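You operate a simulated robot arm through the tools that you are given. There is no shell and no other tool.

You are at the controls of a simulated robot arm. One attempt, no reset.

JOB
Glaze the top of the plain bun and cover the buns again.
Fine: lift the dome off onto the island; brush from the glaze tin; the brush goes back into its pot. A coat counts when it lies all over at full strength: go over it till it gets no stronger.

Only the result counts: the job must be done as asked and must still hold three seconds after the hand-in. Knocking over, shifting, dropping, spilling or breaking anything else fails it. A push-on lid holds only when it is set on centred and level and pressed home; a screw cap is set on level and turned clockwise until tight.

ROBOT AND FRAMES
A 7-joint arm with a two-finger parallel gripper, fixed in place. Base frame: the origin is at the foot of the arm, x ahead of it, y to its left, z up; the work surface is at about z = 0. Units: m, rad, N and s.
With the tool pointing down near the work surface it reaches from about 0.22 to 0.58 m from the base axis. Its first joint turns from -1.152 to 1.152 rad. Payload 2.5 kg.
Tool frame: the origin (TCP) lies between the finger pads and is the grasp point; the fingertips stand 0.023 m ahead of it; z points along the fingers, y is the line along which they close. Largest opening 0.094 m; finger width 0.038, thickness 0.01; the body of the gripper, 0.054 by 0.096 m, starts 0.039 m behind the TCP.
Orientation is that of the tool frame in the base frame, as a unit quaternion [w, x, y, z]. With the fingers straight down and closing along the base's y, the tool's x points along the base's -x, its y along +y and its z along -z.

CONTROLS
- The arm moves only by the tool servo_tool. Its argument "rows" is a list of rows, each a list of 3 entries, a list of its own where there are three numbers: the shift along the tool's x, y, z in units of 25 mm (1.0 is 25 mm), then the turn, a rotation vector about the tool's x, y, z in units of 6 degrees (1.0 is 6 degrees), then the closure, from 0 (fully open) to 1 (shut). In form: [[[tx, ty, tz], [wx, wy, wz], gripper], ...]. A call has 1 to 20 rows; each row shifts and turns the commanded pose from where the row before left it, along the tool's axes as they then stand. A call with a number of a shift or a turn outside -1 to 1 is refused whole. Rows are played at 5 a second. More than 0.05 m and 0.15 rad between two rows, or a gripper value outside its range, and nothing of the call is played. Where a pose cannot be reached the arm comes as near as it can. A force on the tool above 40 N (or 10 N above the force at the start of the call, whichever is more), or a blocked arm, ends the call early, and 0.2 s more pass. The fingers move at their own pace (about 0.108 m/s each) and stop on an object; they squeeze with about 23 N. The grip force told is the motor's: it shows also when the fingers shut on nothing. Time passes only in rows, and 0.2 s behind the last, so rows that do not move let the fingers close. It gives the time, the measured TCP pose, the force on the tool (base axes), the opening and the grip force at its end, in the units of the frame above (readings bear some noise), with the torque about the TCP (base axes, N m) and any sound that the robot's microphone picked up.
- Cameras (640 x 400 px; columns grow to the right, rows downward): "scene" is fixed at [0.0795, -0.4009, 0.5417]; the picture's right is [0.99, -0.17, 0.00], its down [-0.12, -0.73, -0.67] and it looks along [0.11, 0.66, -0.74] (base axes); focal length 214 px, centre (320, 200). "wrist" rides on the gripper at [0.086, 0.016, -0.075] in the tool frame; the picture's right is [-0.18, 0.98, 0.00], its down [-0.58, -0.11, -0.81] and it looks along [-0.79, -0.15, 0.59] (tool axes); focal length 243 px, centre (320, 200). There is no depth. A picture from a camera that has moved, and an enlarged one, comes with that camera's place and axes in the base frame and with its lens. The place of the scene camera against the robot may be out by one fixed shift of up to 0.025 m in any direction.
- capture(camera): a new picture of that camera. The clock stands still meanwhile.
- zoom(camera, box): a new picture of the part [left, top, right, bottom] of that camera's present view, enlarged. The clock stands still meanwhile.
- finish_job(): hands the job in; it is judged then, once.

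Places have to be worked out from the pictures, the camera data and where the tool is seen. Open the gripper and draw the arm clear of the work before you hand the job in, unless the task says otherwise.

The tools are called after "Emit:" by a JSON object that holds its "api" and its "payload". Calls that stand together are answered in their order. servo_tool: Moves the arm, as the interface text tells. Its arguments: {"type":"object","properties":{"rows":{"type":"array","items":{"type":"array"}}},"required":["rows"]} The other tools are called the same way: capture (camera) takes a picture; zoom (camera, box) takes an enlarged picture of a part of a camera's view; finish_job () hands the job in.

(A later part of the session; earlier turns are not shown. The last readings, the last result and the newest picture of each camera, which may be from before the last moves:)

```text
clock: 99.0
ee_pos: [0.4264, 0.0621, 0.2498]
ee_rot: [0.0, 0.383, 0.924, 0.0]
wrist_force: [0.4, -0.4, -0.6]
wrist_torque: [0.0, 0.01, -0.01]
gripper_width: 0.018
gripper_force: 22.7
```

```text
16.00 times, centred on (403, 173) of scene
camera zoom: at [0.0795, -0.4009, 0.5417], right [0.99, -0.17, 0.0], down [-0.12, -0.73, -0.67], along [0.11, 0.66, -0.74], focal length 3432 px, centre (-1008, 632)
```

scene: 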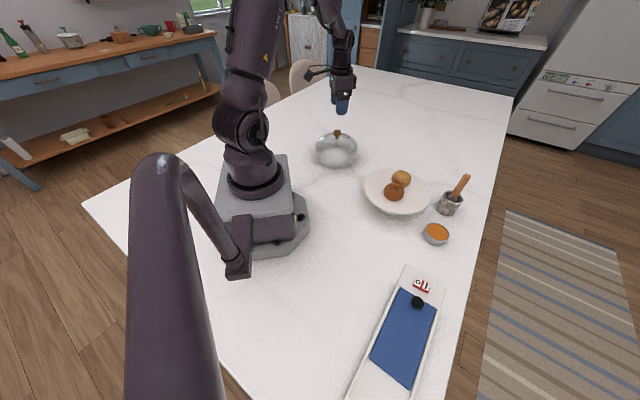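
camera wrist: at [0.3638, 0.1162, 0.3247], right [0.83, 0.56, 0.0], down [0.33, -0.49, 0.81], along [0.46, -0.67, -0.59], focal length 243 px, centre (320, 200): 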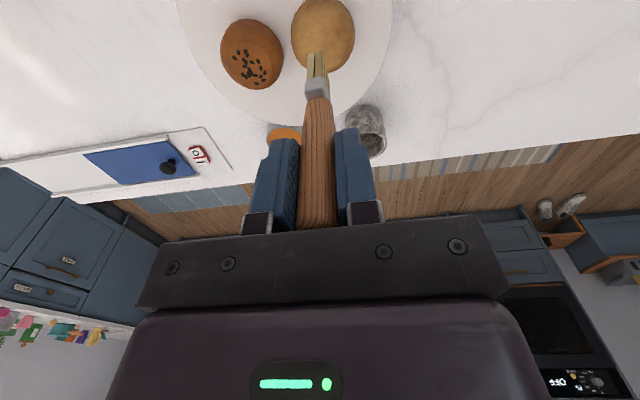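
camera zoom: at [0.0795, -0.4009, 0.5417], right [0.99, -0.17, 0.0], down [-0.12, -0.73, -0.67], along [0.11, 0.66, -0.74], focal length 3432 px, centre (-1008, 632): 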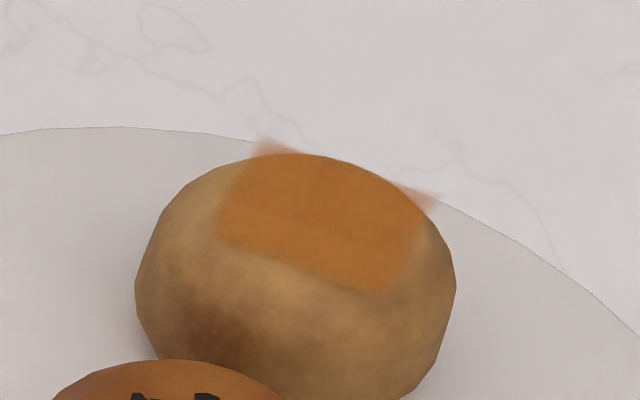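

The patch is about 33 mm square centred near (0.4164, 0.0439), and my passes cover it, with slight cell-to-cell differences remaining. I'll dip again and go over everything once more.

Emit:
{"api": "servo_tool", "payload": {"rows": [[[-0.35, -0.24, 0], [0, 0, 0], 1], [[-0.7, -0.475, 0], [0, 0, 0], 1], [[-0.7, -0.475, 0], [0, 0, 0], 1], [[-0.7, -0.475, 0], [0, 0, 0], 1], [[-0.7, -0.475, 0], [0, 0, 0], 1], [[-0.7, -0.475, 0], [0, 0, 0], 1], [[-0.7, -0.475, 0], [0, 0, 0], 1], [[-0.7, -0.475, 0], [0, 0, 0], 1], [[-0.7, -0.475, 0], [0, 0, 0], 1], [[-0.36, -0.24, 0], [0, 0, 0], 1], [[0, 0, 0.6], [0, 0, 0], 1], [[0, 0, 0.8], [0, 0, 0], 1], [[0, 0, 0.8], [0, 0, 0], 1], [[0, 0, 0.8], [0, 0, 0], 1], [[0, 0, 0.8], [0, 0, 0], 1], [[0, 0, 0.7], [0, 0, 0], 1], [[0, 0, 0.4], [0, 0, 0], 1], [[0, 0, 0], [0, 0, 0], 1]]}}

Emit:
{"api": "zoom", "payload": {"camera": "wrist", "box": [220, 0, 420, 130]}}

```text
clock: 102.8
ee_pos: [0.4611, -0.1257, 0.1283]
ee_rot: [0.0, 0.383, 0.924, 0.0]
wrist_force: [0.2, 1.4, -0.4]
wrist_torque: [-0.03, 0.02, 0.0]
gripper_width: 0.0181
gripper_force: 23.1
```

```text
3.08 times, centred on (320, 65) of wrist
camera zoom: at [0.4128, -0.0532, 0.2022], right [0.83, 0.56, 0.0], down [0.33, -0.49, 0.81], along [0.46, -0.67, -0.59], focal length 746 px, centre (320, 615)
```

zoom: 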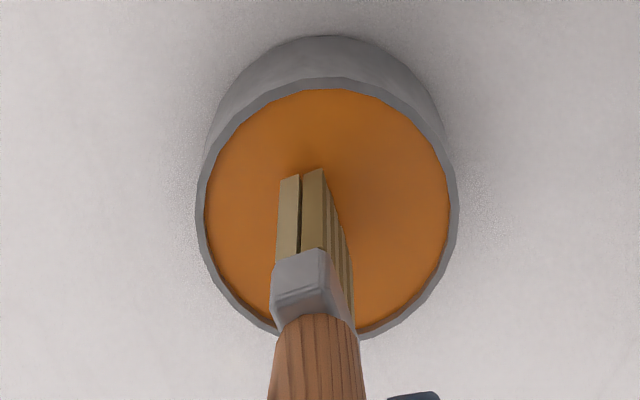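

Centred in the tin, about 4 mm above contact. I'll step down.

Emit:
{"api": "servo_tool", "payload": {"rows": [[[0, 0, 0.06], [0, 0, 0], 1], [[0, 0, 0.06], [0, 0, 0], 1], [[0, 0, 0], [0, 0, 0], 1]]}}

```text
clock: 103.6
ee_pos: [0.4616, -0.1257, 0.1248]
ee_rot: [0.0, 0.383, 0.924, 0.001]
wrist_force: [-0.1, 0.3, -0.6]
wrist_torque: [-0.02, 0.0, -0.03]
gripper_width: 0.0183
gripper_force: 22.7
```

One more small step should reach the glaze.

Emit:
{"api": "servo_tool", "payload": {"rows": [[[0, 0, 0.03], [0, 0, 0], 1], [[0, 0, 0], [0, 0, 0], 1]]}}

```text
clock: 104.2
ee_pos: [0.4609, -0.1269, 0.1248]
ee_rot: [0.0, 0.383, 0.924, 0.0]
wrist_force: [-0.1, 0.6, -1.2]
wrist_torque: [0.04, -0.01, -0.01]
gripper_width: 0.0183
gripper_force: 23.0
```

Emit:
{"api": "servo_tool", "payload": {"rows": [[[0, 0, 0.03], [0, 0, 0], 1], [[0, 0, 0], [0, 0, 0], 1]]}}

```text
clock: 104.8
ee_pos: [0.4618, -0.1249, 0.1237]
ee_rot: [0.001, 0.382, 0.924, 0.001]
wrist_force: [-0.8, 0.3, 3.7]
wrist_torque: [0.02, 0.17, 0.03]
gripper_width: 0.0181
gripper_force: 23.2
```

Contact at about 4 N in the glaze. I'll dwell briefly, lift, and return over the bun to just above contact at the −x column.

Emit:
{"api": "servo_tool", "payload": {"rows": [[[0, 0, 0], [0, 0, 0], 1], [[0, 0, 0], [0, 0, 0], 1], [[0, 0, -0.1], [0, 0, 0], 1], [[0, 0, -0.5], [0, 0, 0], 1], [[0, 0, -0.8], [0, 0, 0], 1], [[0, 0, -0.8], [0, 0, 0], 1], [[0, 0, -0.8], [0, 0, 0], 1], [[0, 0, -0.8], [0, 0, 0], 1], [[0, 0, -0.8], [0, 0, 0], 1], [[0, 0, -0.52], [0, 0, 0], 1], [[0, 0, 0], [0, 0, 0], 1]]}}

Emit:
{"api": "servo_tool", "payload": {"rows": [[[0.4, 0.24, 0], [0, 0, 0], 1], [[0.65, 0.4, 0], [0, 0, 0], 1], [[0.65, 0.4, 0], [0, 0, 0], 1], [[0.65, 0.4, 0], [0, 0, 0], 1], [[0.65, 0.4, 0], [0, 0, 0], 1], [[0.65, 0.4, 0], [0, 0, 0], 1], [[0.65, 0.4, 0], [0, 0, 0], 1], [[0.65, 0.4, 0], [0, 0, 0], 1], [[0.65, 0.4, 0], [0, 0, 0], 1], [[0.25, 0.13, 0.1], [0, 0, 0], 1], [[0, 0, 0.7], [0, 0, 0], 1], [[0, 0, 0.7], [0, 0, 0], 1], [[0, 0, 0.58], [0, 0, 0], 1], [[0, 0, 0], [0, 0, 0], 1]]}}

Emit:
{"api": "zoom", "payload": {"camera": "wrist", "box": [240, 10, 400, 110]}}

```text
clock: 107.2
ee_pos: [0.4622, -0.1262, 0.2519]
ee_rot: [0.0, 0.383, 0.924, 0.0]
wrist_force: [0.6, -1.4, -0.1]
wrist_torque: [-0.02, 0.01, 0.0]
gripper_width: 0.0179
gripper_force: 22.6
```

```text
clock: 110.2
ee_pos: [0.4213, 0.0418, 0.199]
ee_rot: [0.0, 0.383, 0.924, 0.0]
wrist_force: [0.7, 0.2, -0.8]
wrist_torque: [-0.02, 0.01, 0.01]
gripper_width: 0.0179
gripper_force: 23.4
```

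```text
4.00 times, centred on (320, 60) of wrist
camera zoom: at [0.3728, 0.1137, 0.2734], right [0.83, 0.56, 0.0], down [0.33, -0.49, 0.81], along [0.46, -0.67, -0.59], focal length 970 px, centre (320, 760)
```

zoom: 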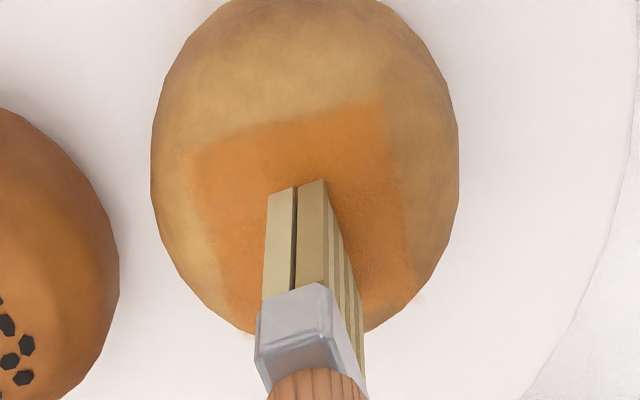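

Just above contact at the −x column; stepping down.

Emit:
{"api": "servo_tool", "payload": {"rows": [[[0, 0, 0.03], [0, 0, 0], 1], [[0, 0, 0], [0, 0, 0], 1]]}}

```text
clock: 110.8
ee_pos: [0.4226, 0.0422, 0.1986]
ee_rot: [0.0, 0.383, 0.924, 0.0]
wrist_force: [-0.9, 0.7, 0.3]
wrist_torque: [0.0, -0.01, 0.0]
gripper_width: 0.018
gripper_force: 23.3
```

Emit:
{"api": "servo_tool", "payload": {"rows": [[[0, 0, 0.02], [0, 0, 0], 1], [[0, 0, 0], [0, 0, 0], 1]]}}

```text
clock: 111.4
ee_pos: [0.4213, 0.0416, 0.1982]
ee_rot: [0.0, 0.383, 0.924, 0.0]
wrist_force: [-0.5, 0.2, 2.7]
wrist_torque: [0.01, 0.0, 0.0]
gripper_width: 0.018
gripper_force: 23.0
```

Contact at about 3 N. I'll stroke the −x column across fully.

Emit:
{"api": "servo_tool", "payload": {"rows": [[[0, 0.18, 0.008], [0, 0, 0], 1], [[0, 0.18, 0], [0, 0, 0], 1], [[0, 0.18, 0], [0, 0, 0], 1], [[0, 0.18, 0], [0, 0, 0], 1], [[0, -0.18, 0], [0, 0, 0], 1], [[0, -0.18, 0], [0, 0, 0], 1], [[0, -0.18, 0], [0, 0, 0], 1], [[0, -0.18, 0], [0, 0, 0], 1], [[0, -0.18, 0], [0, 0, 0], 1], [[0, -0.18, 0], [0, 0, 0], 1], [[0, -0.18, 0], [0, 0, 0], 1], [[0, -0.18, 0], [0, 0, 0], 1], [[0, 0, 0], [0, 0, 0], 1]]}}

```text
clock: 114.2
ee_pos: [0.4097, 0.0278, 0.1989]
ee_rot: [0.001, 0.383, 0.924, 0.0]
wrist_force: [3.3, 4.1, 12.6]
wrist_torque: [0.49, -0.48, 0.04]
gripper_width: 0.0181
gripper_force: 23.7
```

Force is 12.6 N at this end, so I'll ease 0.2 mm, stroke back, shift +12 mm in x, and stroke across the other half.

Emit:
{"api": "servo_tool", "payload": {"rows": [[[0, 0.18, -0.008], [0, 0, 0], 1], [[0, 0.18, 0], [0, 0, 0], 1], [[0, 0.18, 0], [0, 0, 0], 1], [[0, 0.18, 0], [0, 0, 0], 1], [[0, 0.18, 0], [0, 0, 0], 1], [[0, 0.18, 0], [0, 0, 0], 1], [[0, 0.18, 0], [0, 0, 0], 1], [[0, 0.18, 0], [0, 0, 0], 1], [[0.24, 0, 0], [0, 0, 0], 1], [[0.24, 0, 0], [0, 0, 0], 1], [[0, -0.18, 0], [0, 0, 0], 1], [[0, -0.18, 0], [0, 0, 0], 1], [[0, -0.18, 0], [0, 0, 0], 1], [[0, -0.18, 0], [0, 0, 0], 1], [[0, -0.18, 0], [0, 0, 0], 1], [[0, -0.18, 0], [0, 0, 0], 1], [[0, -0.18, 0], [0, 0, 0], 1], [[0, -0.18, 0], [0, 0, 0], 1], [[0, 0, 0], [0, 0, 0], 1]]}}

Emit:
{"api": "zoom", "payload": {"camera": "wrist", "box": [240, 10, 400, 110]}}

```text
clock: 118.2
ee_pos: [0.3995, 0.0369, 0.1991]
ee_rot: [0.0, 0.382, 0.924, 0.0]
wrist_force: [0.0, 1.0, -0.1]
wrist_torque: [-0.04, -0.01, 0.01]
gripper_width: 0.0178
gripper_force: 22.7
```

```text
4.00 times, centred on (320, 60) of wrist
camera zoom: at [0.3518, 0.1087, 0.2727], right [0.83, 0.56, 0.0], down [0.33, -0.49, 0.81], along [0.46, -0.67, -0.59], focal length 970 px, centre (320, 760)
```

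zoom: 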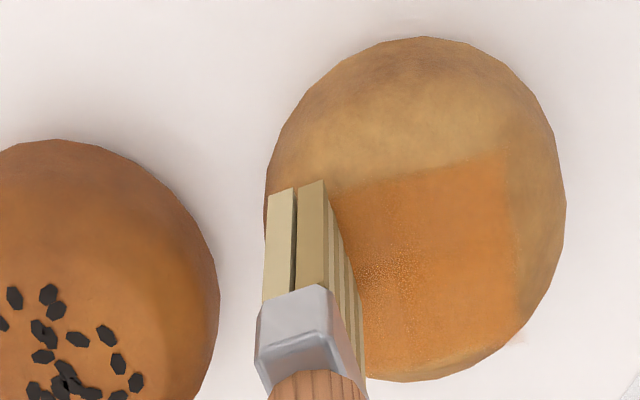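

Contact was lost on this last stroke. I'll step down half a millimetre to regain it before stroking back.

Emit:
{"api": "servo_tool", "payload": {"rows": [[[0, 0.2, 0.02], [0, 0, 0], 1], [[0, 0.2, 0], [0, 0, 0], 1], [[0, 0, 0], [0, 0, 0], 1]]}}

```text
clock: 119.0
ee_pos: [0.4065, 0.0427, 0.1978]
ee_rot: [-0.001, 0.383, 0.924, 0.0]
wrist_force: [-0.9, -1.9, 4.8]
wrist_torque: [-0.16, 0.06, -0.05]
gripper_width: 0.018
gripper_force: 23.3
```

Contact is 4.8 N. I'll do full strokes on this +x column: out to +y, all the way back, and out again.

Emit:
{"api": "servo_tool", "payload": {"rows": [[[0, 0.18, 0], [0, 0, 0], 1], [[0, 0.18, 0], [0, 0, 0], 1], [[0, 0.18, 0], [0, 0, 0], 1], [[0, 0.18, 0], [0, 0, 0], 1], [[0, 0.18, 0], [0, 0, 0], 1], [[0, 0.18, 0], [0, 0, 0], 1], [[0, -0.18, 0], [0, 0, 0], 1], [[0, -0.18, 0], [0, 0, 0], 1], [[0, -0.18, 0], [0, 0, 0], 1], [[0, -0.18, 0], [0, 0, 0], 1], [[0, -0.18, 0], [0, 0, 0], 1], [[0, -0.18, 0], [0, 0, 0], 1], [[0, -0.18, 0], [0, 0, 0], 1], [[0, -0.18, 0], [0, 0, 0], 1], [[0, 0, 0], [0, 0, 0], 1]]}}

Emit:
{"api": "zoom", "payload": {"camera": "wrist", "box": [240, 10, 400, 110]}}

```text
clock: 122.2
ee_pos: [0.4012, 0.0378, 0.1971]
ee_rot: [0.0, 0.383, 0.924, 0.0]
wrist_force: [1.1, 1.9, 4.8]
wrist_torque: [0.18, -0.06, 0.02]
gripper_width: 0.018
gripper_force: 23.1
```

```text
4.00 times, centred on (320, 60) of wrist
camera zoom: at [0.3523, 0.1093, 0.272], right [0.83, 0.56, 0.0], down [0.33, -0.49, 0.81], along [0.46, -0.67, -0.59], focal length 970 px, centre (320, 760)
```

zoom: 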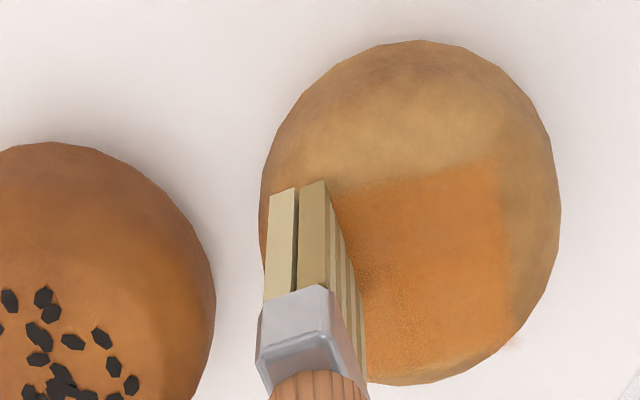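

I'll stroke back out to +y, then lift to the same viewpoint as before and compare the strength.

Emit:
{"api": "servo_tool", "payload": {"rows": [[[0, 0.18, 0], [0, 0, 0], 1], [[0, 0.18, 0], [0, 0, 0], 1], [[0, 0.18, 0], [0, 0, 0], 1], [[0, 0.18, 0], [0, 0, 0], 1], [[0, 0.18, 0], [0, 0, 0], 1], [[0, 0.18, 0], [0, 0, 0], 1], [[0, 0.18, 0], [0, 0, 0], 1], [[0, 0.18, 0], [0, 0, 0], 1], [[0, 0, -0.3], [0, 0, 0], 1], [[0, 0, -0.7], [0, 0, 0], 1], [[0, 0, -0.6], [0, 0, 0], 1], [[0, 0, -0.5], [0, 0, 0], 1], [[0, 0, 0], [0, 0, 0], 1]]}}

Emit:
{"api": "zoom", "payload": {"camera": "wrist", "box": [265, 20, 335, 85]}}

Emit:
{"api": "zoom", "payload": {"camera": "scene", "box": [394, 165, 412, 181]}}

Emit:
{"api": "zoom", "payload": {"camera": "scene", "box": [386, 162, 416, 188]}}

```text
clock: 125.0
ee_pos: [0.4268, 0.0629, 0.2503]
ee_rot: [0.0, 0.382, 0.924, 0.001]
wrist_force: [0.4, -0.4, -0.4]
wrist_torque: [-0.01, 0.0, -0.01]
gripper_width: 0.0182
gripper_force: 22.7
```

```text
6.15 times, centred on (300, 52) of wrist
camera zoom: at [0.3778, 0.1351, 0.3247], right [0.83, 0.56, 0.0], down [0.33, -0.49, 0.81], along [0.46, -0.67, -0.59], focal length 1493 px, centre (443, 1108)
```

zoom: 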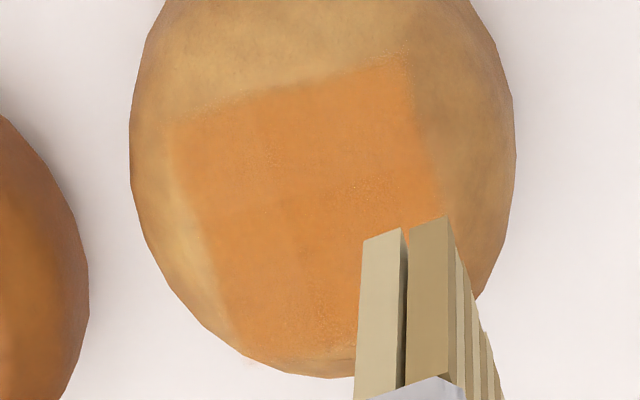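

```text
16.00 times, centred on (403, 173) of scene
camera zoom: at [0.0795, -0.4009, 0.5417], right [0.99, -0.17, 0.0], down [-0.12, -0.73, -0.67], along [0.11, 0.66, -0.74], focal length 3432 px, centre (-1008, 632)
```

zoom: 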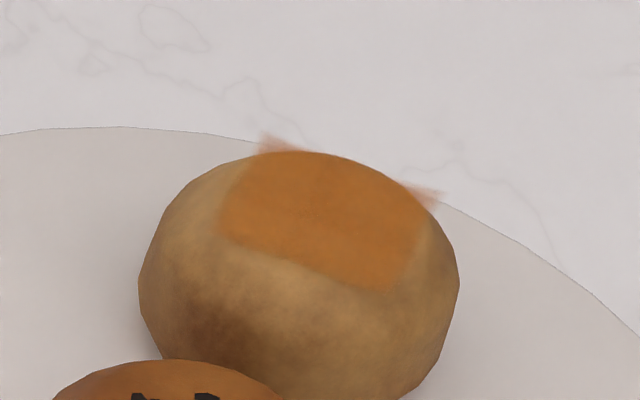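

```text
15.38 times, centred on (401, 175) of scene
camera zoom: at [0.0795, -0.4009, 0.5417], right [0.99, -0.17, 0.0], down [-0.12, -0.73, -0.67], along [0.11, 0.66, -0.74], focal length 3300 px, centre (-926, 585)
```

zoom: 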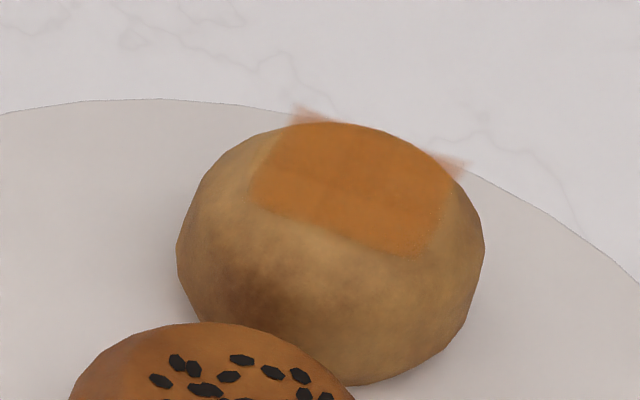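

The bun crept only about 1.4 mm in total. The coat looks even, so I'll shift the brush aside by 25 mm to see the whole patch unobstructed.

Emit:
{"api": "servo_tool", "payload": {"rows": [[[0, 0.5, 0], [0, 0, 0], 1], [[0, 0.5, 0], [0, 0, 0], 1], [[0, 0, 0], [0, 0, 0], 1]]}}

Emit:
{"api": "zoom", "payload": {"camera": "wrist", "box": [230, 20, 310, 90]}}

Emit:
{"api": "zoom", "payload": {"camera": "wrist", "box": [245, 30, 295, 80]}}

```text
clock: 125.8
ee_pos: [0.4446, 0.0803, 0.2508]
ee_rot: [0.0, 0.383, 0.924, 0.0]
wrist_force: [1.0, -0.2, -0.2]
wrist_torque: [-0.01, 0.01, 0.03]
gripper_width: 0.018
gripper_force: 22.5
```

```text
5.71 times, centred on (270, 55) of wrist
camera zoom: at [0.396, 0.1529, 0.3245], right [0.82, 0.57, 0.0], down [0.33, -0.49, 0.81], along [0.46, -0.67, -0.59], focal length 1386 px, centre (606, 1029)
```

zoom: 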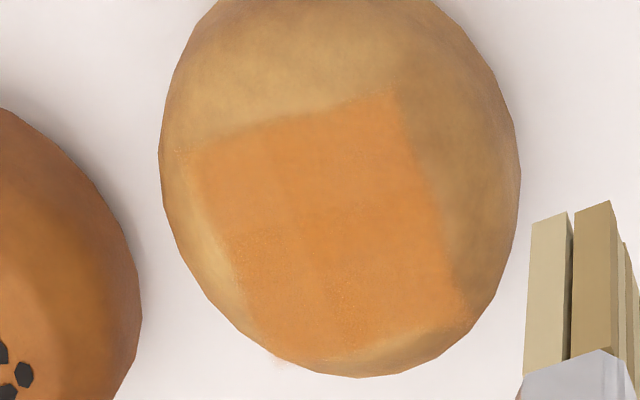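

```text
8.00 times, centred on (270, 55) of wrist
camera zoom: at [0.396, 0.1529, 0.3245], right [0.82, 0.57, 0.0], down [0.33, -0.49, 0.81], along [0.46, -0.67, -0.59], focal length 1941 px, centre (720, 1360)
```

zoom: 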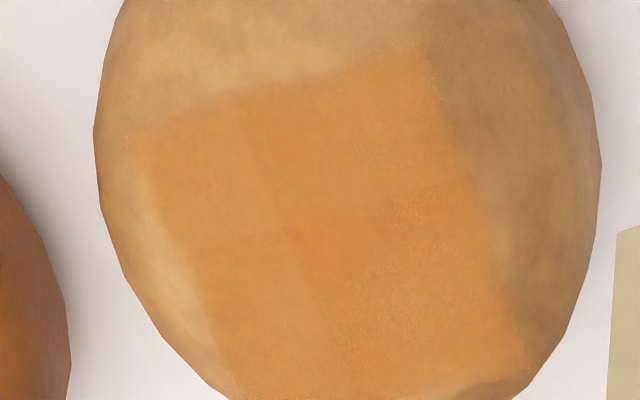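

The patch is complete and centred on the bun's top. To be sure it is saturated, I'll dip once more and make another pass with a light touch, then compare.

Emit:
{"api": "servo_tool", "payload": {"rows": [[[-0.3, -0.26, 0], [0, 0, 0], 1], [[-0.63, -0.53, 0], [0, 0, 0], 1], [[-0.63, -0.53, 0], [0, 0, 0], 1], [[-0.63, -0.53, 0], [0, 0, 0], 1], [[-0.63, -0.53, 0], [0, 0, 0], 1], [[-0.63, -0.53, 0], [0, 0, 0], 1], [[-0.63, -0.53, 0], [0, 0, 0], 1], [[-0.63, -0.53, 0], [0, 0, 0], 1], [[-0.63, -0.53, 0], [0, 0, 0], 1], [[-0.63, -0.53, 0], [0, 0, 0], 1], [[-0.32, -0.29, 0], [0, 0, 0], 1], [[0, 0, 0.6], [0, 0, 0], 1], [[0, 0, 0.8], [0, 0, 0], 1], [[0, 0, 0.8], [0, 0, 0], 1], [[0, 0, 0.8], [0, 0, 0], 1], [[0, 0, 0.8], [0, 0, 0], 1], [[0, 0, 0.8], [0, 0, 0], 1], [[0, 0, 0.36], [0, 0, 0], 1], [[0, 0, 0], [0, 0, 0], 1]]}}

Emit:
{"api": "zoom", "payload": {"camera": "wrist", "box": [220, 0, 420, 130]}}

```text
clock: 129.8
ee_pos: [0.4627, -0.1235, 0.1262]
ee_rot: [0.0, 0.383, 0.924, 0.0]
wrist_force: [0.0, 0.3, 0.0]
wrist_torque: [0.02, -0.02, 0.04]
gripper_width: 0.0182
gripper_force: 23.4
```

```text
3.08 times, centred on (320, 65) of wrist
camera zoom: at [0.4135, -0.0523, 0.2005], right [0.83, 0.56, 0.0], down [0.33, -0.49, 0.81], along [0.46, -0.67, -0.59], focal length 746 px, centre (320, 615)
```

zoom: 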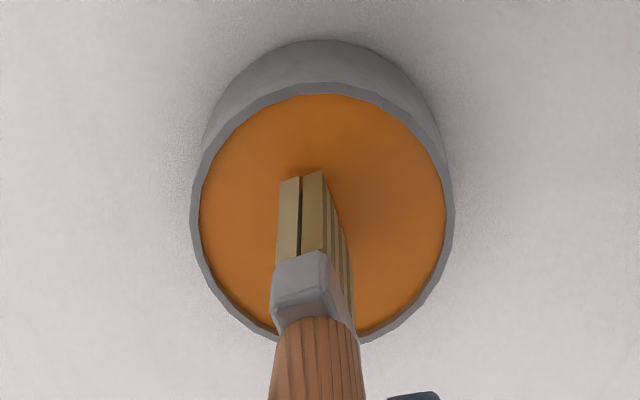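

Centred in the tin at TCP z ≈ 0.1255. I'll step down to the glaze.

Emit:
{"api": "servo_tool", "payload": {"rows": [[[0, 0, 0.06], [0, 0, 0], 1], [[0, 0, 0.04], [0, 0, 0], 1], [[0, 0, 0], [0, 0, 0], 1]]}}

```text
clock: 130.6
ee_pos: [0.4616, -0.1244, 0.1245]
ee_rot: [0.0, 0.383, 0.924, -0.001]
wrist_force: [-0.3, -0.2, 0.1]
wrist_torque: [-0.01, 0.0, 0.01]
gripper_width: 0.0181
gripper_force: 22.5
```

Emit:
{"api": "servo_tool", "payload": {"rows": [[[0, 0, 0.03], [0, 0, 0], 1], [[0, 0, 0], [0, 0, 0], 1]]}}

```text
clock: 131.2
ee_pos: [0.4615, -0.1248, 0.124]
ee_rot: [0.0, 0.383, 0.924, 0.0]
wrist_force: [-0.6, -0.1, 2.0]
wrist_torque: [0.01, 0.01, 0.01]
gripper_width: 0.0182
gripper_force: 22.9
```

Light contact in the glaze. I'll press a hair more, dwell, lift, and return to the bun's −x column.

Emit:
{"api": "servo_tool", "payload": {"rows": [[[0, 0, 0.01], [0, 0, 0], 1], [[0, 0, 0], [0, 0, 0], 1], [[0, 0, 0], [0, 0, 0], 1], [[0, 0, -0.1], [0, 0, 0], 1], [[0, 0, -0.5], [0, 0, 0], 1], [[0, 0, -0.8], [0, 0, 0], 1], [[0, 0, -0.8], [0, 0, 0], 1], [[0, 0, -0.8], [0, 0, 0], 1], [[0, 0, -0.8], [0, 0, 0], 1], [[0, 0, -0.8], [0, 0, 0], 1], [[0, 0, -0.55], [0, 0, 0], 1], [[0, 0, 0], [0, 0, 0], 1]]}}

Emit:
{"api": "servo_tool", "payload": {"rows": [[[0.4, 0.24, 0], [0, 0, 0], 1], [[0.65, 0.4, 0], [0, 0, 0], 1], [[0.65, 0.4, 0], [0, 0, 0], 1], [[0.65, 0.4, 0], [0, 0, 0], 1], [[0.65, 0.4, 0], [0, 0, 0], 1], [[0.65, 0.4, 0], [0, 0, 0], 1], [[0.65, 0.4, 0], [0, 0, 0], 1], [[0.65, 0.4, 0], [0, 0, 0], 1], [[0.65, 0.4, 0], [0, 0, 0], 1], [[0.25, 0.18, 0.1], [0, 0, 0], 1], [[0, 0, 0.7], [0, 0, 0], 1], [[0, 0, 0.7], [0, 0, 0], 1], [[0, 0, 0.6], [0, 0, 0], 1], [[0, 0, 0], [0, 0, 0], 1]]}}

Emit:
{"api": "zoom", "payload": {"camera": "wrist", "box": [240, 10, 400, 110]}}

```text
clock: 133.8
ee_pos: [0.4607, -0.1244, 0.2533]
ee_rot: [0.0, 0.383, 0.924, 0.0]
wrist_force: [0.0, 0.0, -0.9]
wrist_torque: [0.04, 0.03, -0.02]
gripper_width: 0.0181
gripper_force: 22.4
```

```text
clock: 136.8
ee_pos: [0.4228, 0.0418, 0.1989]
ee_rot: [0.0, 0.383, 0.924, 0.0]
wrist_force: [-0.2, 0.6, -1.0]
wrist_torque: [0.01, 0.01, 0.01]
gripper_width: 0.0181
gripper_force: 23.2
```

```text
4.00 times, centred on (320, 60) of wrist
camera zoom: at [0.3743, 0.1142, 0.273], right [0.83, 0.56, 0.0], down [0.33, -0.49, 0.81], along [0.46, -0.67, -0.59], focal length 970 px, centre (320, 760)
```

zoom: 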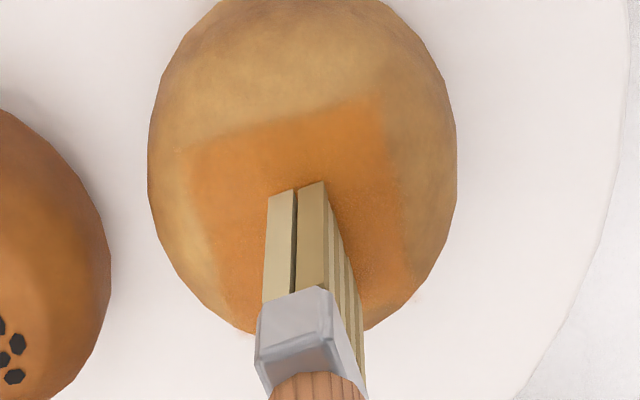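

Positioned; stepping down to light contact.

Emit:
{"api": "servo_tool", "payload": {"rows": [[[0, 0, 0.03], [0, 0, 0], 1], [[0, 0, 0.015], [0, 0, 0], 1], [[0, 0, 0], [0, 0, 0], 1]]}}

```text
clock: 137.6
ee_pos: [0.4234, 0.0404, 0.1984]
ee_rot: [0.001, 0.382, 0.924, 0.0]
wrist_force: [-0.2, 0.1, 0.8]
wrist_torque: [-0.02, 0.03, 0.02]
gripper_width: 0.0181
gripper_force: 22.5
```

Emit:
{"api": "servo_tool", "payload": {"rows": [[[0, 0, 0.012], [0, 0, 0], 1], [[0, 0, 0], [0, 0, 0], 1]]}}

```text
clock: 138.2
ee_pos: [0.4227, 0.0417, 0.1973]
ee_rot: [0.0, 0.384, 0.923, 0.0]
wrist_force: [2.0, -0.9, 2.8]
wrist_torque: [-0.01, -0.06, -0.01]
gripper_width: 0.0181
gripper_force: 22.6
```

Contact at about 3 N. I'll stroke the −x column: to −y, then across to +y.

Emit:
{"api": "servo_tool", "payload": {"rows": [[[0, -0.18, 0], [0, 0, 0], 1], [[0, -0.18, 0], [0, 0, 0], 1], [[0, -0.18, 0], [0, 0, 0], 1], [[0, -0.18, 0], [0, 0, 0], 1], [[0, 0.18, 0], [0, 0, 0], 1], [[0, 0.18, 0], [0, 0, 0], 1], [[0, 0.18, 0], [0, 0, 0], 1], [[0, 0.18, 0], [0, 0, 0], 1], [[0, 0.18, 0], [0, 0, 0], 1], [[0, 0.18, 0], [0, 0, 0], 1], [[0, 0.18, 0], [0, 0, 0], 1], [[0, 0.18, 0], [0, 0, 0], 1], [[0, 0, 0], [0, 0, 0], 1]]}}

```text
clock: 141.0
ee_pos: [0.4345, 0.0549, 0.1978]
ee_rot: [0.0, 0.383, 0.924, 0.0]
wrist_force: [-1.0, -0.8, 4.4]
wrist_torque: [-0.06, 0.09, 0.01]
gripper_width: 0.0178
gripper_force: 23.0
```

Contact is good at 4.4 N. I'll shift +12 mm in x and stroke the other half across to −y.

Emit:
{"api": "servo_tool", "payload": {"rows": [[[0.24, 0, 0.004], [0, 0, 0], 1], [[0.24, 0, 0.004], [0, 0, 0], 1], [[0, -0.18, 0], [0, 0, 0], 1], [[0, -0.18, 0], [0, 0, 0], 1], [[0, -0.18, 0], [0, 0, 0], 1], [[0, -0.18, 0], [0, 0, 0], 1], [[0, 0, 0], [0, 0, 0], 1]]}}

```text
clock: 142.6
ee_pos: [0.4147, 0.0508, 0.1977]
ee_rot: [0.0, 0.383, 0.924, 0.0]
wrist_force: [0.8, 1.5, 3.8]
wrist_torque: [0.1, -0.13, -0.02]
gripper_width: 0.0179
gripper_force: 23.0
```

Still in contact at about 4 N mid-way. I'll finish this stroke and return.

Emit:
{"api": "servo_tool", "payload": {"rows": [[[0, -0.18, 0], [0, 0, 0], 1], [[0, -0.18, 0], [0, 0, 0], 1], [[0, -0.18, 0], [0, 0, 0], 1], [[0, -0.18, 0], [0, 0, 0], 1], [[0, 0.18, 0], [0, 0, 0], 1], [[0, 0.18, 0], [0, 0, 0], 1], [[0, 0.18, 0], [0, 0, 0], 1], [[0, 0.18, 0], [0, 0, 0], 1], [[0, 0.18, 0], [0, 0, 0], 1], [[0, 0.18, 0], [0, 0, 0], 1], [[0, 0.18, 0], [0, 0, 0], 1], [[0, 0.18, 0], [0, 0, 0], 1], [[0, 0, 0], [0, 0, 0], 1]]}}

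```text
clock: 145.4
ee_pos: [0.4265, 0.064, 0.2002]
ee_rot: [0.0, 0.382, 0.924, 0.0]
wrist_force: [-2.5, 0.2, 6.2]
wrist_torque: [-0.07, 0.27, -0.01]
gripper_width: 0.018
gripper_force: 23.1
```

I'll lift and step aside 25 mm to the same viewpoint as before, to compare the coat.

Emit:
{"api": "servo_tool", "payload": {"rows": [[[0, 0, -0.3], [0, 0, 0], 1], [[0, 0, -0.7], [0, 0, 0], 1], [[0, 0, -0.6], [0, 0, 0], 1], [[0, 0, -0.52], [0, 0, 0], 1], [[0, 0.5, 0], [0, 0, 0], 1], [[0, 0.5, 0], [0, 0, 0], 1], [[0, 0, 0], [0, 0, 0], 1]]}}

Emit:
{"api": "zoom", "payload": {"camera": "wrist", "box": [230, 20, 310, 90]}}

Emit:
{"api": "zoom", "payload": {"camera": "wrist", "box": [245, 30, 295, 80]}}

Emit:
{"api": "zoom", "payload": {"camera": "scene", "box": [386, 162, 416, 188]}}

```text
clock: 147.0
ee_pos: [0.4449, 0.0802, 0.25]
ee_rot: [0.0, 0.383, 0.924, 0.0]
wrist_force: [-1.0, -0.6, -0.3]
wrist_torque: [0.01, 0.02, -0.02]
gripper_width: 0.0179
gripper_force: 22.3
```

```text
5.71 times, centred on (270, 55) of wrist
camera zoom: at [0.3963, 0.1536, 0.3244], right [0.82, 0.57, 0.0], down [0.33, -0.49, 0.81], along [0.46, -0.67, -0.59], focal length 1386 px, centre (606, 1029)
```

zoom: 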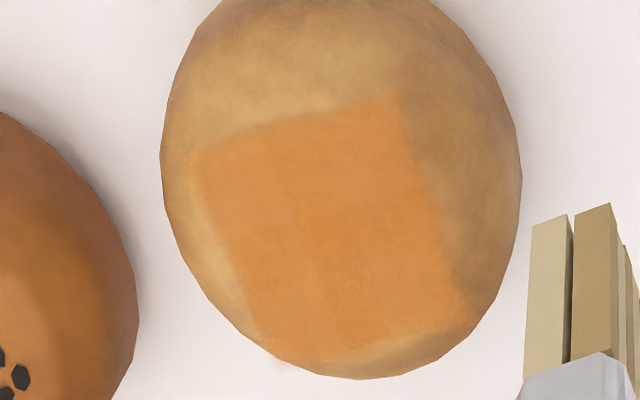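

```text
8.00 times, centred on (270, 55) of wrist
camera zoom: at [0.3963, 0.1536, 0.3244], right [0.82, 0.57, 0.0], down [0.33, -0.49, 0.81], along [0.46, -0.67, -0.59], focal length 1941 px, centre (720, 1360)
```

zoom: 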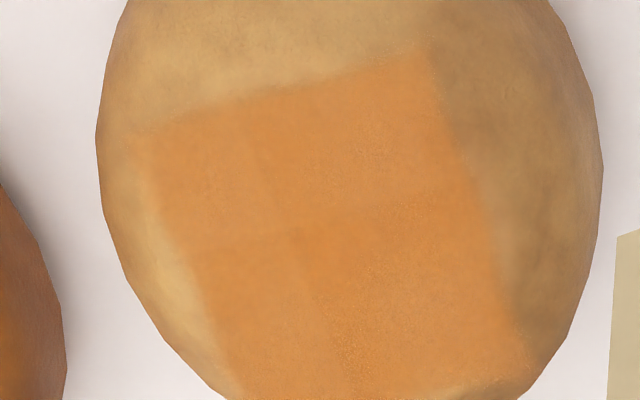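

```text
15.38 times, centred on (401, 175) of scene
camera zoom: at [0.0795, -0.4009, 0.5417], right [0.99, -0.17, 0.0], down [-0.12, -0.73, -0.67], along [0.11, 0.66, -0.74], focal length 3300 px, centre (-926, 585)
```

zoom: 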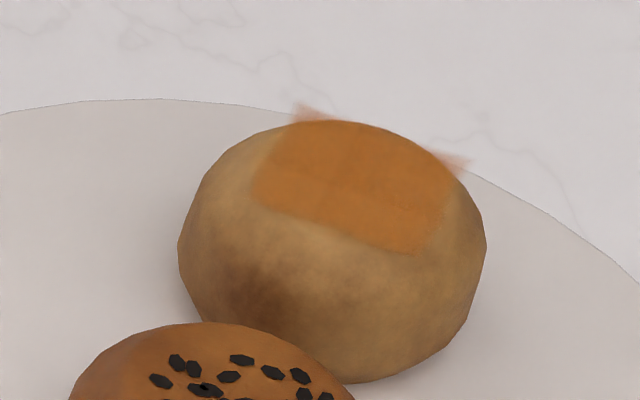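

The coat looks about the same as before, but the left column (−y side) may be slightly lighter. I'll zoom in hard on that boundary.

Emit:
{"api": "zoom", "payload": {"camera": "wrist", "box": [252, 38, 284, 70]}}

Emit:
{"api": "zoom", "payload": {"camera": "scene", "box": [396, 166, 410, 176]}}

```text
12.50 times, centred on (268, 54) of wrist
camera zoom: at [0.3963, 0.1536, 0.3244], right [0.82, 0.57, 0.0], down [0.33, -0.49, 0.81], along [0.46, -0.67, -0.59], focal length 3033 px, centre (970, 2025)
```

zoom: 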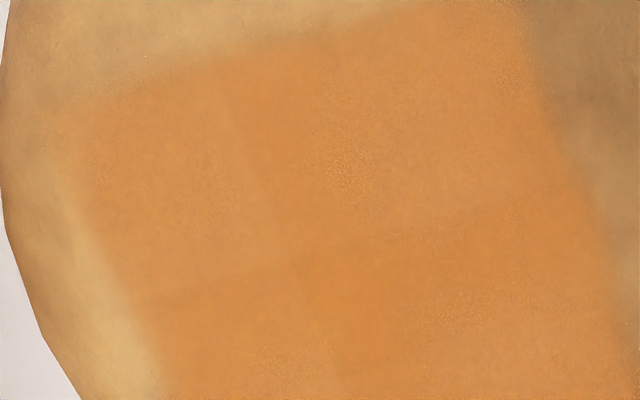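

```text
16.00 times, centred on (403, 171) of scene
camera zoom: at [0.0795, -0.4009, 0.5417], right [0.99, -0.17, 0.0], down [-0.12, -0.73, -0.67], along [0.11, 0.66, -0.74], focal length 3432 px, centre (-1008, 664)
```

zoom: 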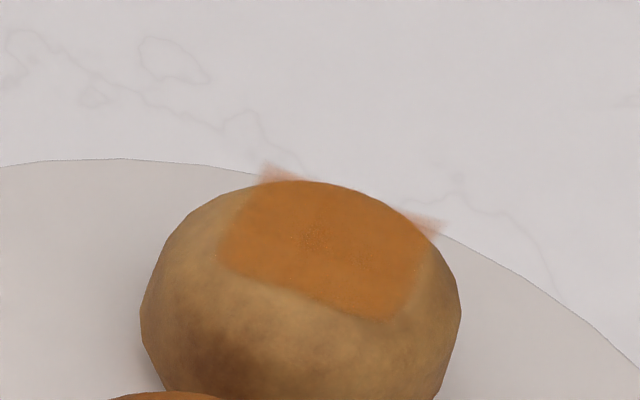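

The colour differences are at the limit of what I can see. As a saturation test I'll dip once more and go over just the left (−y) part several times. If it gets no darker than the rest, the coat is full.

Emit:
{"api": "servo_tool", "payload": {"rows": [[[-0.3, -0.26, 0], [0, 0, 0], 1], [[-0.63, -0.53, 0], [0, 0, 0], 1], [[-0.63, -0.53, 0], [0, 0, 0], 1], [[-0.63, -0.53, 0], [0, 0, 0], 1], [[-0.63, -0.53, 0], [0, 0, 0], 1], [[-0.63, -0.53, 0], [0, 0, 0], 1], [[-0.63, -0.53, 0], [0, 0, 0], 1], [[-0.63, -0.53, 0], [0, 0, 0], 1], [[-0.63, -0.53, 0], [0, 0, 0], 1], [[-0.63, -0.53, 0], [0, 0, 0], 1], [[-0.32, -0.3, 0], [0, 0, 0], 1], [[0, 0, 0.6], [0, 0, 0], 1], [[0, 0, 0.8], [0, 0, 0], 1], [[0, 0, 0.8], [0, 0, 0], 1], [[0, 0, 0.8], [0, 0, 0], 1], [[0, 0, 0.8], [0, 0, 0], 1], [[0, 0, 0.8], [0, 0, 0], 1], [[0, 0, 0.4], [0, 0, 0], 1], [[0, 0, 0], [0, 0, 0], 1]]}}

Emit:
{"api": "zoom", "payload": {"camera": "wrist", "box": [220, 0, 420, 130]}}

```text
clock: 151.0
ee_pos: [0.4619, -0.1234, 0.1257]
ee_rot: [0.001, 0.383, 0.924, 0.001]
wrist_force: [-0.2, 0.4, -0.6]
wrist_torque: [0.0, 0.01, -0.03]
gripper_width: 0.018
gripper_force: 23.3
```

```text
3.08 times, centred on (320, 65) of wrist
camera zoom: at [0.4137, -0.052, 0.1991], right [0.83, 0.56, 0.0], down [0.33, -0.49, 0.81], along [0.46, -0.67, -0.59], focal length 746 px, centre (320, 615)
```

zoom: 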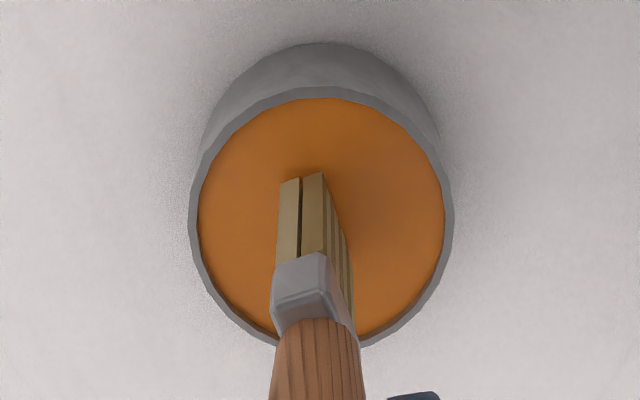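

Centred at TCP z ≈ 0.124. I'll step down to the glaze.

Emit:
{"api": "servo_tool", "payload": {"rows": [[[0, 0, 0.05], [0, 0, 0], 1], [[0, 0, 0.02], [0, 0, 0], 1], [[0, 0, 0], [0, 0, 0], 1]]}}

```text
clock: 151.8
ee_pos: [0.4614, -0.1236, 0.124]
ee_rot: [0.0, 0.382, 0.924, 0.0]
wrist_force: [-0.9, 0.2, -0.4]
wrist_torque: [-0.02, 0.0, 0.01]
gripper_width: 0.0179
gripper_force: 22.8
```

Emit:
{"api": "servo_tool", "payload": {"rows": [[[0, 0, 0.02], [0, 0, 0], 1], [[0, 0, 0], [0, 0, 0], 1]]}}

```text
clock: 152.4
ee_pos: [0.4627, -0.1258, 0.1232]
ee_rot: [0.0, 0.383, 0.924, 0.0]
wrist_force: [0.1, 1.0, 1.7]
wrist_torque: [0.01, 0.02, 0.04]
gripper_width: 0.0179
gripper_force: 22.8
```

In the glaze. I'll dwell and return to the bun, to the −x column at y ≈ −10 mm.

Emit:
{"api": "servo_tool", "payload": {"rows": [[[0, 0, 0.012], [0, 0, 0], 1], [[0, 0, 0], [0, 0, 0], 1], [[0, 0, 0], [0, 0, 0], 1], [[0, 0, -0.1], [0, 0, 0], 1], [[0, 0, -0.5], [0, 0, 0], 1], [[0, 0, -0.8], [0, 0, 0], 1], [[0, 0, -0.8], [0, 0, 0], 1], [[0, 0, -0.8], [0, 0, 0], 1], [[0, 0, -0.8], [0, 0, 0], 1], [[0, 0, -0.8], [0, 0, 0], 1], [[0, 0, -0.56], [0, 0, 0], 1], [[0, 0, 0], [0, 0, 0], 1]]}}

Emit:
{"api": "servo_tool", "payload": {"rows": [[[0.4, 0.21, 0], [0, 0, 0], 1], [[0.65, 0.355, 0], [0, 0, 0], 1], [[0.65, 0.355, 0], [0, 0, 0], 1], [[0.65, 0.355, 0], [0, 0, 0], 1], [[0.65, 0.355, 0], [0, 0, 0], 1], [[0.65, 0.355, 0], [0, 0, 0], 1], [[0.65, 0.355, 0], [0, 0, 0], 1], [[0.65, 0.355, 0], [0, 0, 0], 1], [[0.65, 0.355, 0], [0, 0, 0], 1], [[0.25, 0.13, 0.1], [0, 0, 0], 1], [[0, 0, 0.7], [0, 0, 0], 1], [[0, 0, 0.7], [0, 0, 0], 1], [[0, 0, 0.62], [0, 0, 0], 1], [[0, 0, 0], [0, 0, 0], 1]]}}

Emit:
{"api": "zoom", "payload": {"camera": "wrist", "box": [240, 10, 400, 110]}}

```text
clock: 155.0
ee_pos: [0.4631, -0.124, 0.2523]
ee_rot: [0.0, 0.383, 0.924, 0.0]
wrist_force: [-0.6, 0.4, -0.8]
wrist_torque: [0.03, -0.07, -0.01]
gripper_width: 0.0183
gripper_force: 23.3
```

```text
clock: 158.0
ee_pos: [0.4159, 0.0354, 0.1995]
ee_rot: [0.0, 0.382, 0.924, 0.001]
wrist_force: [-1.2, -0.4, -0.3]
wrist_torque: [-0.04, 0.01, -0.03]
gripper_width: 0.018
gripper_force: 22.4
```

```text
4.00 times, centred on (320, 60) of wrist
camera zoom: at [0.3675, 0.107, 0.2726], right [0.83, 0.56, 0.0], down [0.33, -0.49, 0.81], along [0.46, -0.67, -0.59], focal length 970 px, centre (320, 760)
```

zoom: 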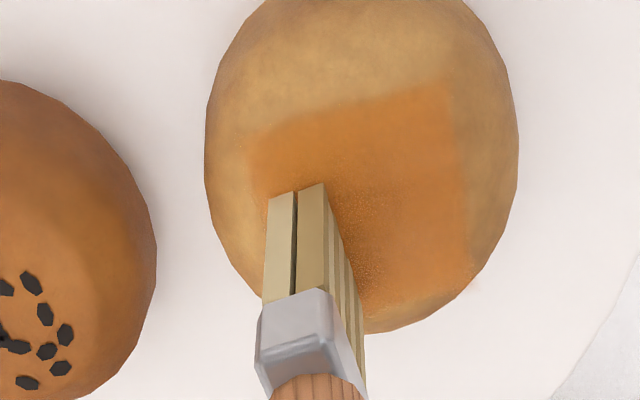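

In place over the left part; stepping down to contact.

Emit:
{"api": "servo_tool", "payload": {"rows": [[[0, 0, 0.03], [0, 0, 0], 1], [[0, 0, 0], [0, 0, 0], 1]]}}

```text
clock: 158.6
ee_pos: [0.4166, 0.0341, 0.1987]
ee_rot: [0.0, 0.383, 0.924, 0.0]
wrist_force: [0.2, 1.2, -0.3]
wrist_torque: [-0.02, 0.0, -0.02]
gripper_width: 0.0181
gripper_force: 22.7
```

Emit:
{"api": "servo_tool", "payload": {"rows": [[[0, 0, 0.016], [0, 0, 0], 1], [[0, 0, 0], [0, 0, 0], 1]]}}

```text
clock: 159.2
ee_pos: [0.4167, 0.0343, 0.1984]
ee_rot: [0.0, 0.382, 0.924, -0.001]
wrist_force: [1.0, 0.2, 1.1]
wrist_torque: [-0.01, -0.03, -0.02]
gripper_width: 0.0177
gripper_force: 23.2
```

Emit:
{"api": "servo_tool", "payload": {"rows": [[[0, 0, 0.012], [0, 0, 0], 1], [[0, 0, 0], [0, 0, 0], 1]]}}

```text
clock: 159.8
ee_pos: [0.4168, 0.0353, 0.1982]
ee_rot: [0.0, 0.383, 0.924, 0.0]
wrist_force: [-0.8, 0.7, 4.4]
wrist_torque: [0.0, 0.01, 0.0]
gripper_width: 0.0178
gripper_force: 23.5
```

Contact at 4.4 N. I'll make several short back-and-forth strokes over the left part at the −x column, then shift to +x and repeat.

Emit:
{"api": "servo_tool", "payload": {"rows": [[[0, -0.12, 0], [0, 0, 0], 1], [[0, -0.12, 0], [0, 0, 0], 1], [[0, -0.12, 0], [0, 0, 0], 1], [[0, 0.12, 0], [0, 0, 0], 1], [[0, 0.12, 0], [0, 0, 0], 1], [[0, 0.12, 0], [0, 0, 0], 1], [[0, 0.12, 0], [0, 0, 0], 1], [[0, -0.12, 0], [0, 0, 0], 1], [[0, -0.12, 0], [0, 0, 0], 1], [[0, -0.12, 0], [0, 0, 0], 1], [[0, -0.12, 0], [0, 0, 0], 1], [[0, 0.12, 0], [0, 0, 0], 1], [[0, 0.12, 0], [0, 0, 0], 1], [[0, 0.12, 0], [0, 0, 0], 1], [[0, 0, 0], [0, 0, 0], 1]]}}

```text
clock: 163.0
ee_pos: [0.4156, 0.0354, 0.1983]
ee_rot: [0.0, 0.383, 0.924, 0.0]
wrist_force: [-1.5, -1.8, 5.9]
wrist_torque: [-0.26, 0.08, -0.01]
gripper_width: 0.018
gripper_force: 22.8
```

Contact held at 6 N. Now the same on the +x side.

Emit:
{"api": "servo_tool", "payload": {"rows": [[[0.24, 0, 0], [0, 0, 0], 1], [[0.24, 0, 0], [0, 0, 0], 1], [[0, -0.12, 0], [0, 0, 0], 1], [[0, -0.12, 0], [0, 0, 0], 1], [[0, -0.12, 0], [0, 0, 0], 1], [[0, 0.12, 0], [0, 0, 0], 1], [[0, 0.12, 0], [0, 0, 0], 1], [[0, 0.12, 0], [0, 0, 0], 1], [[0, 0.12, 0], [0, 0, 0], 1], [[0, -0.12, 0], [0, 0, 0], 1], [[0, -0.12, 0], [0, 0, 0], 1], [[0, -0.12, 0], [0, 0, 0], 1], [[0, -0.12, 0], [0, 0, 0], 1], [[0, 0.12, 0], [0, 0, 0], 1], [[0, 0.12, 0], [0, 0, 0], 1], [[0, 0.12, 0], [0, 0, 0], 1], [[0, 0, 0], [0, 0, 0], 1]]}}

```text
clock: 166.6
ee_pos: [0.4072, 0.0428, 0.1975]
ee_rot: [0.001, 0.383, 0.924, 0.0]
wrist_force: [0.2, 0.0, 0.4]
wrist_torque: [-0.03, 0.04, -0.03]
gripper_width: 0.0179
gripper_force: 23.1
```

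The contact became light here, so I'll press 0.35 mm and do one full stroke to −y, then all the way to +y.

Emit:
{"api": "servo_tool", "payload": {"rows": [[[0, 0, 0.014], [0, 0, 0], 1], [[0, 0, 0], [0, 0, 0], 1]]}}

```text
clock: 167.2
ee_pos: [0.4073, 0.0439, 0.1974]
ee_rot: [0.0, 0.382, 0.924, 0.0]
wrist_force: [-0.4, 0.5, 2.5]
wrist_torque: [0.03, 0.08, 0.0]
gripper_width: 0.018
gripper_force: 23.0
```

Emit:
{"api": "servo_tool", "payload": {"rows": [[[0, -0.12, 0], [0, 0, 0], 1], [[0, -0.12, 0], [0, 0, 0], 1], [[0, -0.12, 0], [0, 0, 0], 1], [[0, 0.15, 0], [0, 0, 0], 1], [[0, 0.15, 0], [0, 0, 0], 1], [[0, 0.15, 0], [0, 0, 0], 1], [[0, 0.15, 0], [0, 0, 0], 1], [[0, 0.15, 0], [0, 0, 0], 1], [[0, 0.15, 0], [0, 0, 0], 1], [[0, 0.15, 0], [0, 0, 0], 1], [[0, 0.15, 0], [0, 0, 0], 1], [[0, 0.15, 0], [0, 0, 0], 1], [[0, 0.15, 0], [0, 0, 0], 1], [[0, 0, 0], [0, 0, 0], 1]]}}

Emit:
{"api": "servo_tool", "payload": {"rows": [[[0, 0, -0.3], [0, 0, 0], 1], [[0, 0, -0.7], [0, 0, 0], 1], [[0, 0, -0.6], [0, 0, 0], 1], [[0, 0, -0.54], [0, 0, 0], 1], [[0, 0.5, 0], [0, 0, 0], 1], [[0, 0.5, 0], [0, 0, 0], 1], [[0, 0, 0], [0, 0, 0], 1]]}}

Emit:
{"api": "zoom", "payload": {"camera": "wrist", "box": [230, 20, 310, 90]}}

Emit:
{"api": "zoom", "payload": {"camera": "wrist", "box": [252, 38, 284, 70]}}

Emit:
{"api": "zoom", "payload": {"camera": "scene", "box": [386, 162, 416, 188]}}

```text
clock: 170.2
ee_pos: [0.4277, 0.0639, 0.199]
ee_rot: [0.002, 0.383, 0.924, 0.001]
wrist_force: [-4.0, -3.9, 16.6]
wrist_torque: [-0.37, 0.52, 0.03]
gripper_width: 0.0183
gripper_force: 23.1
```

```text
clock: 171.8
ee_pos: [0.445, 0.0824, 0.2499]
ee_rot: [0.0, 0.382, 0.924, 0.0]
wrist_force: [-0.6, 0.0, -0.5]
wrist_torque: [-0.01, -0.03, -0.03]
gripper_width: 0.0176
gripper_force: 23.3
```

```text
5.71 times, centred on (270, 55) of wrist
camera zoom: at [0.397, 0.1545, 0.3244], right [0.82, 0.57, 0.0], down [0.33, -0.49, 0.81], along [0.46, -0.67, -0.59], focal length 1386 px, centre (606, 1029)
```

zoom: 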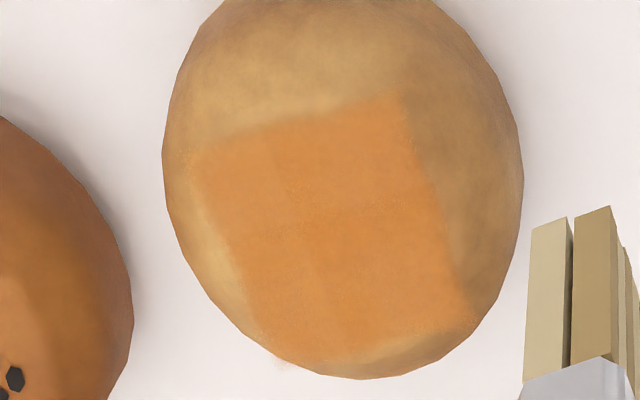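

```text
12.50 times, centred on (268, 54) of wrist
camera zoom: at [0.397, 0.1545, 0.3244], right [0.82, 0.57, 0.0], down [0.33, -0.49, 0.81], along [0.46, -0.67, -0.59], focal length 3033 px, centre (970, 2025)
```

zoom: 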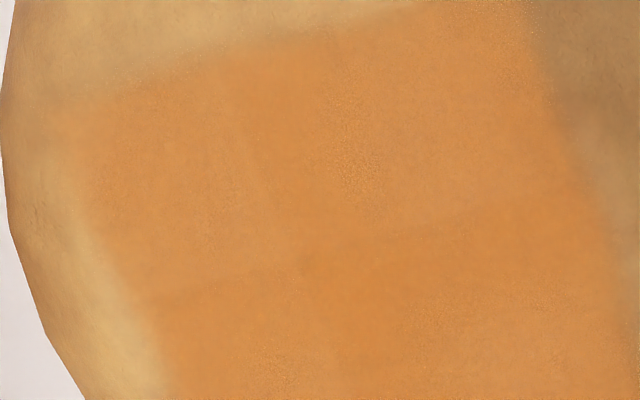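

```text
15.38 times, centred on (401, 175) of scene
camera zoom: at [0.0795, -0.4009, 0.5417], right [0.99, -0.17, 0.0], down [-0.12, -0.73, -0.67], along [0.11, 0.66, -0.74], focal length 3300 px, centre (-926, 585)
```

zoom: 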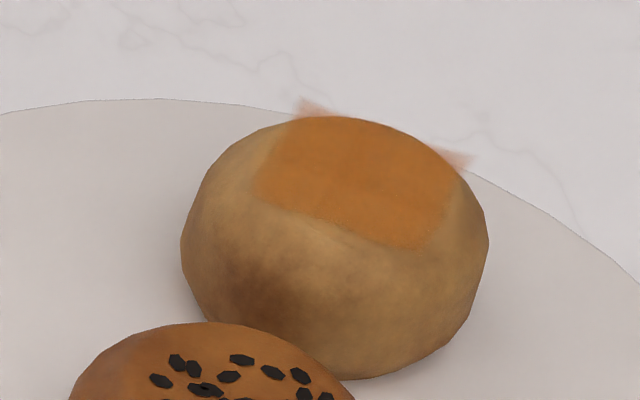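

The extra-brushed left part is no darker than the rest, so the coat is saturated all over. I'll take the brush back above its pot at (0.553, -0.038), tips at z ≈ 0.15.

Emit:
{"api": "servo_tool", "payload": {"rows": [[[-0.4, -0.03, 0], [0, 0, 0], 1], [[-0.75, -0.05, 0], [0, 0, 0], 1], [[-0.75, -0.05, 0], [0, 0, 0], 1], [[-0.75, -0.05, 0], [0, 0, 0], 1], [[-0.75, -0.05, 0], [0, 0, 0], 1], [[-0.75, -0.05, 0], [0, 0, 0], 1], [[-0.75, -0.05, 0], [0, 0, 0], 1], [[-0.75, -0.05, 0], [0, 0, 0], 1], [[-0.75, -0.05, 0], [0, 0, 0], 1], [[-0.02, -0.02, 0], [0, 0, 0], 1], [[0, 0, 0], [0, 0, 0], 1]]}}

Emit:
{"api": "capture", "payload": {"camera": "wrist"}}

Emit:
{"api": "zoom", "payload": {"camera": "wrist", "box": [250, 0, 390, 100]}}

Emit:
{"api": "zoom", "payload": {"camera": "scene", "box": [420, 120, 500, 220]}}

```text
clock: 174.2
ee_pos: [0.5518, -0.0407, 0.2508]
ee_rot: [0.001, 0.383, 0.924, 0.0]
wrist_force: [-0.8, -0.7, -0.4]
wrist_torque: [0.02, 0.01, 0.04]
gripper_width: 0.0177
gripper_force: 22.6
```

```text
taken
camera wrist: at [0.5033, 0.0324, 0.3247], right [0.83, 0.56, 0.0], down [0.33, -0.49, 0.81], along [0.46, -0.67, -0.59], focal length 243 px, centre (320, 200)
```

wrist: 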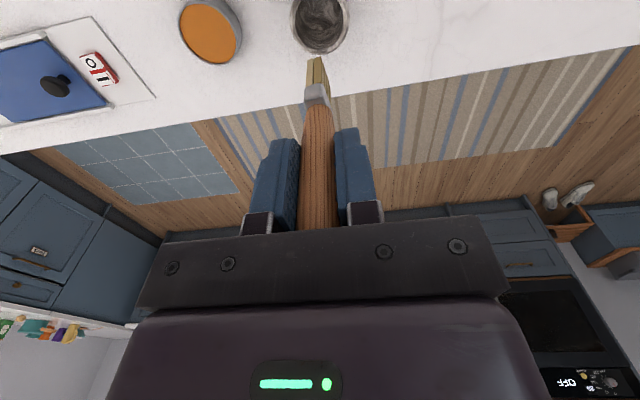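

```text
4.00 times, centred on (320, 50) of wrist
camera zoom: at [0.5033, 0.0324, 0.3247], right [0.83, 0.56, 0.0], down [0.33, -0.49, 0.81], along [0.46, -0.67, -0.59], focal length 970 px, centre (320, 800)
```

zoom: 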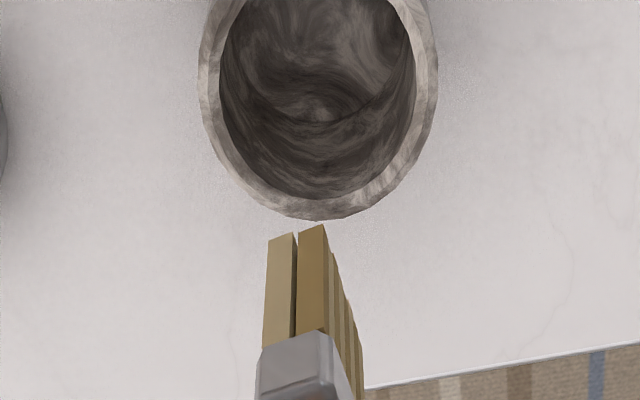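

```text
4.00 times, centred on (460, 170) of scene
camera zoom: at [0.0795, -0.4009, 0.5417], right [0.99, -0.17, 0.0], down [-0.12, -0.73, -0.67], along [0.11, 0.66, -0.74], focal length 858 px, centre (-240, 320)
```

zoom: 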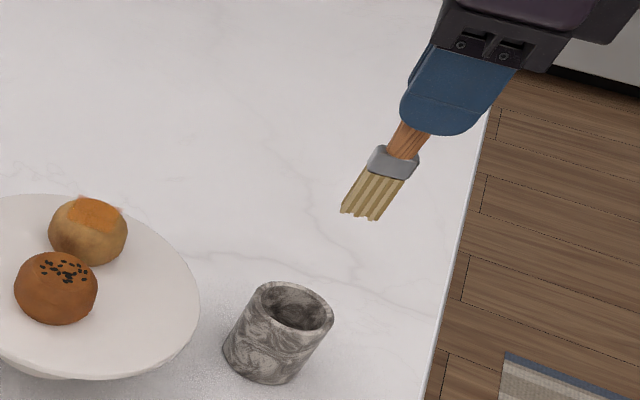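

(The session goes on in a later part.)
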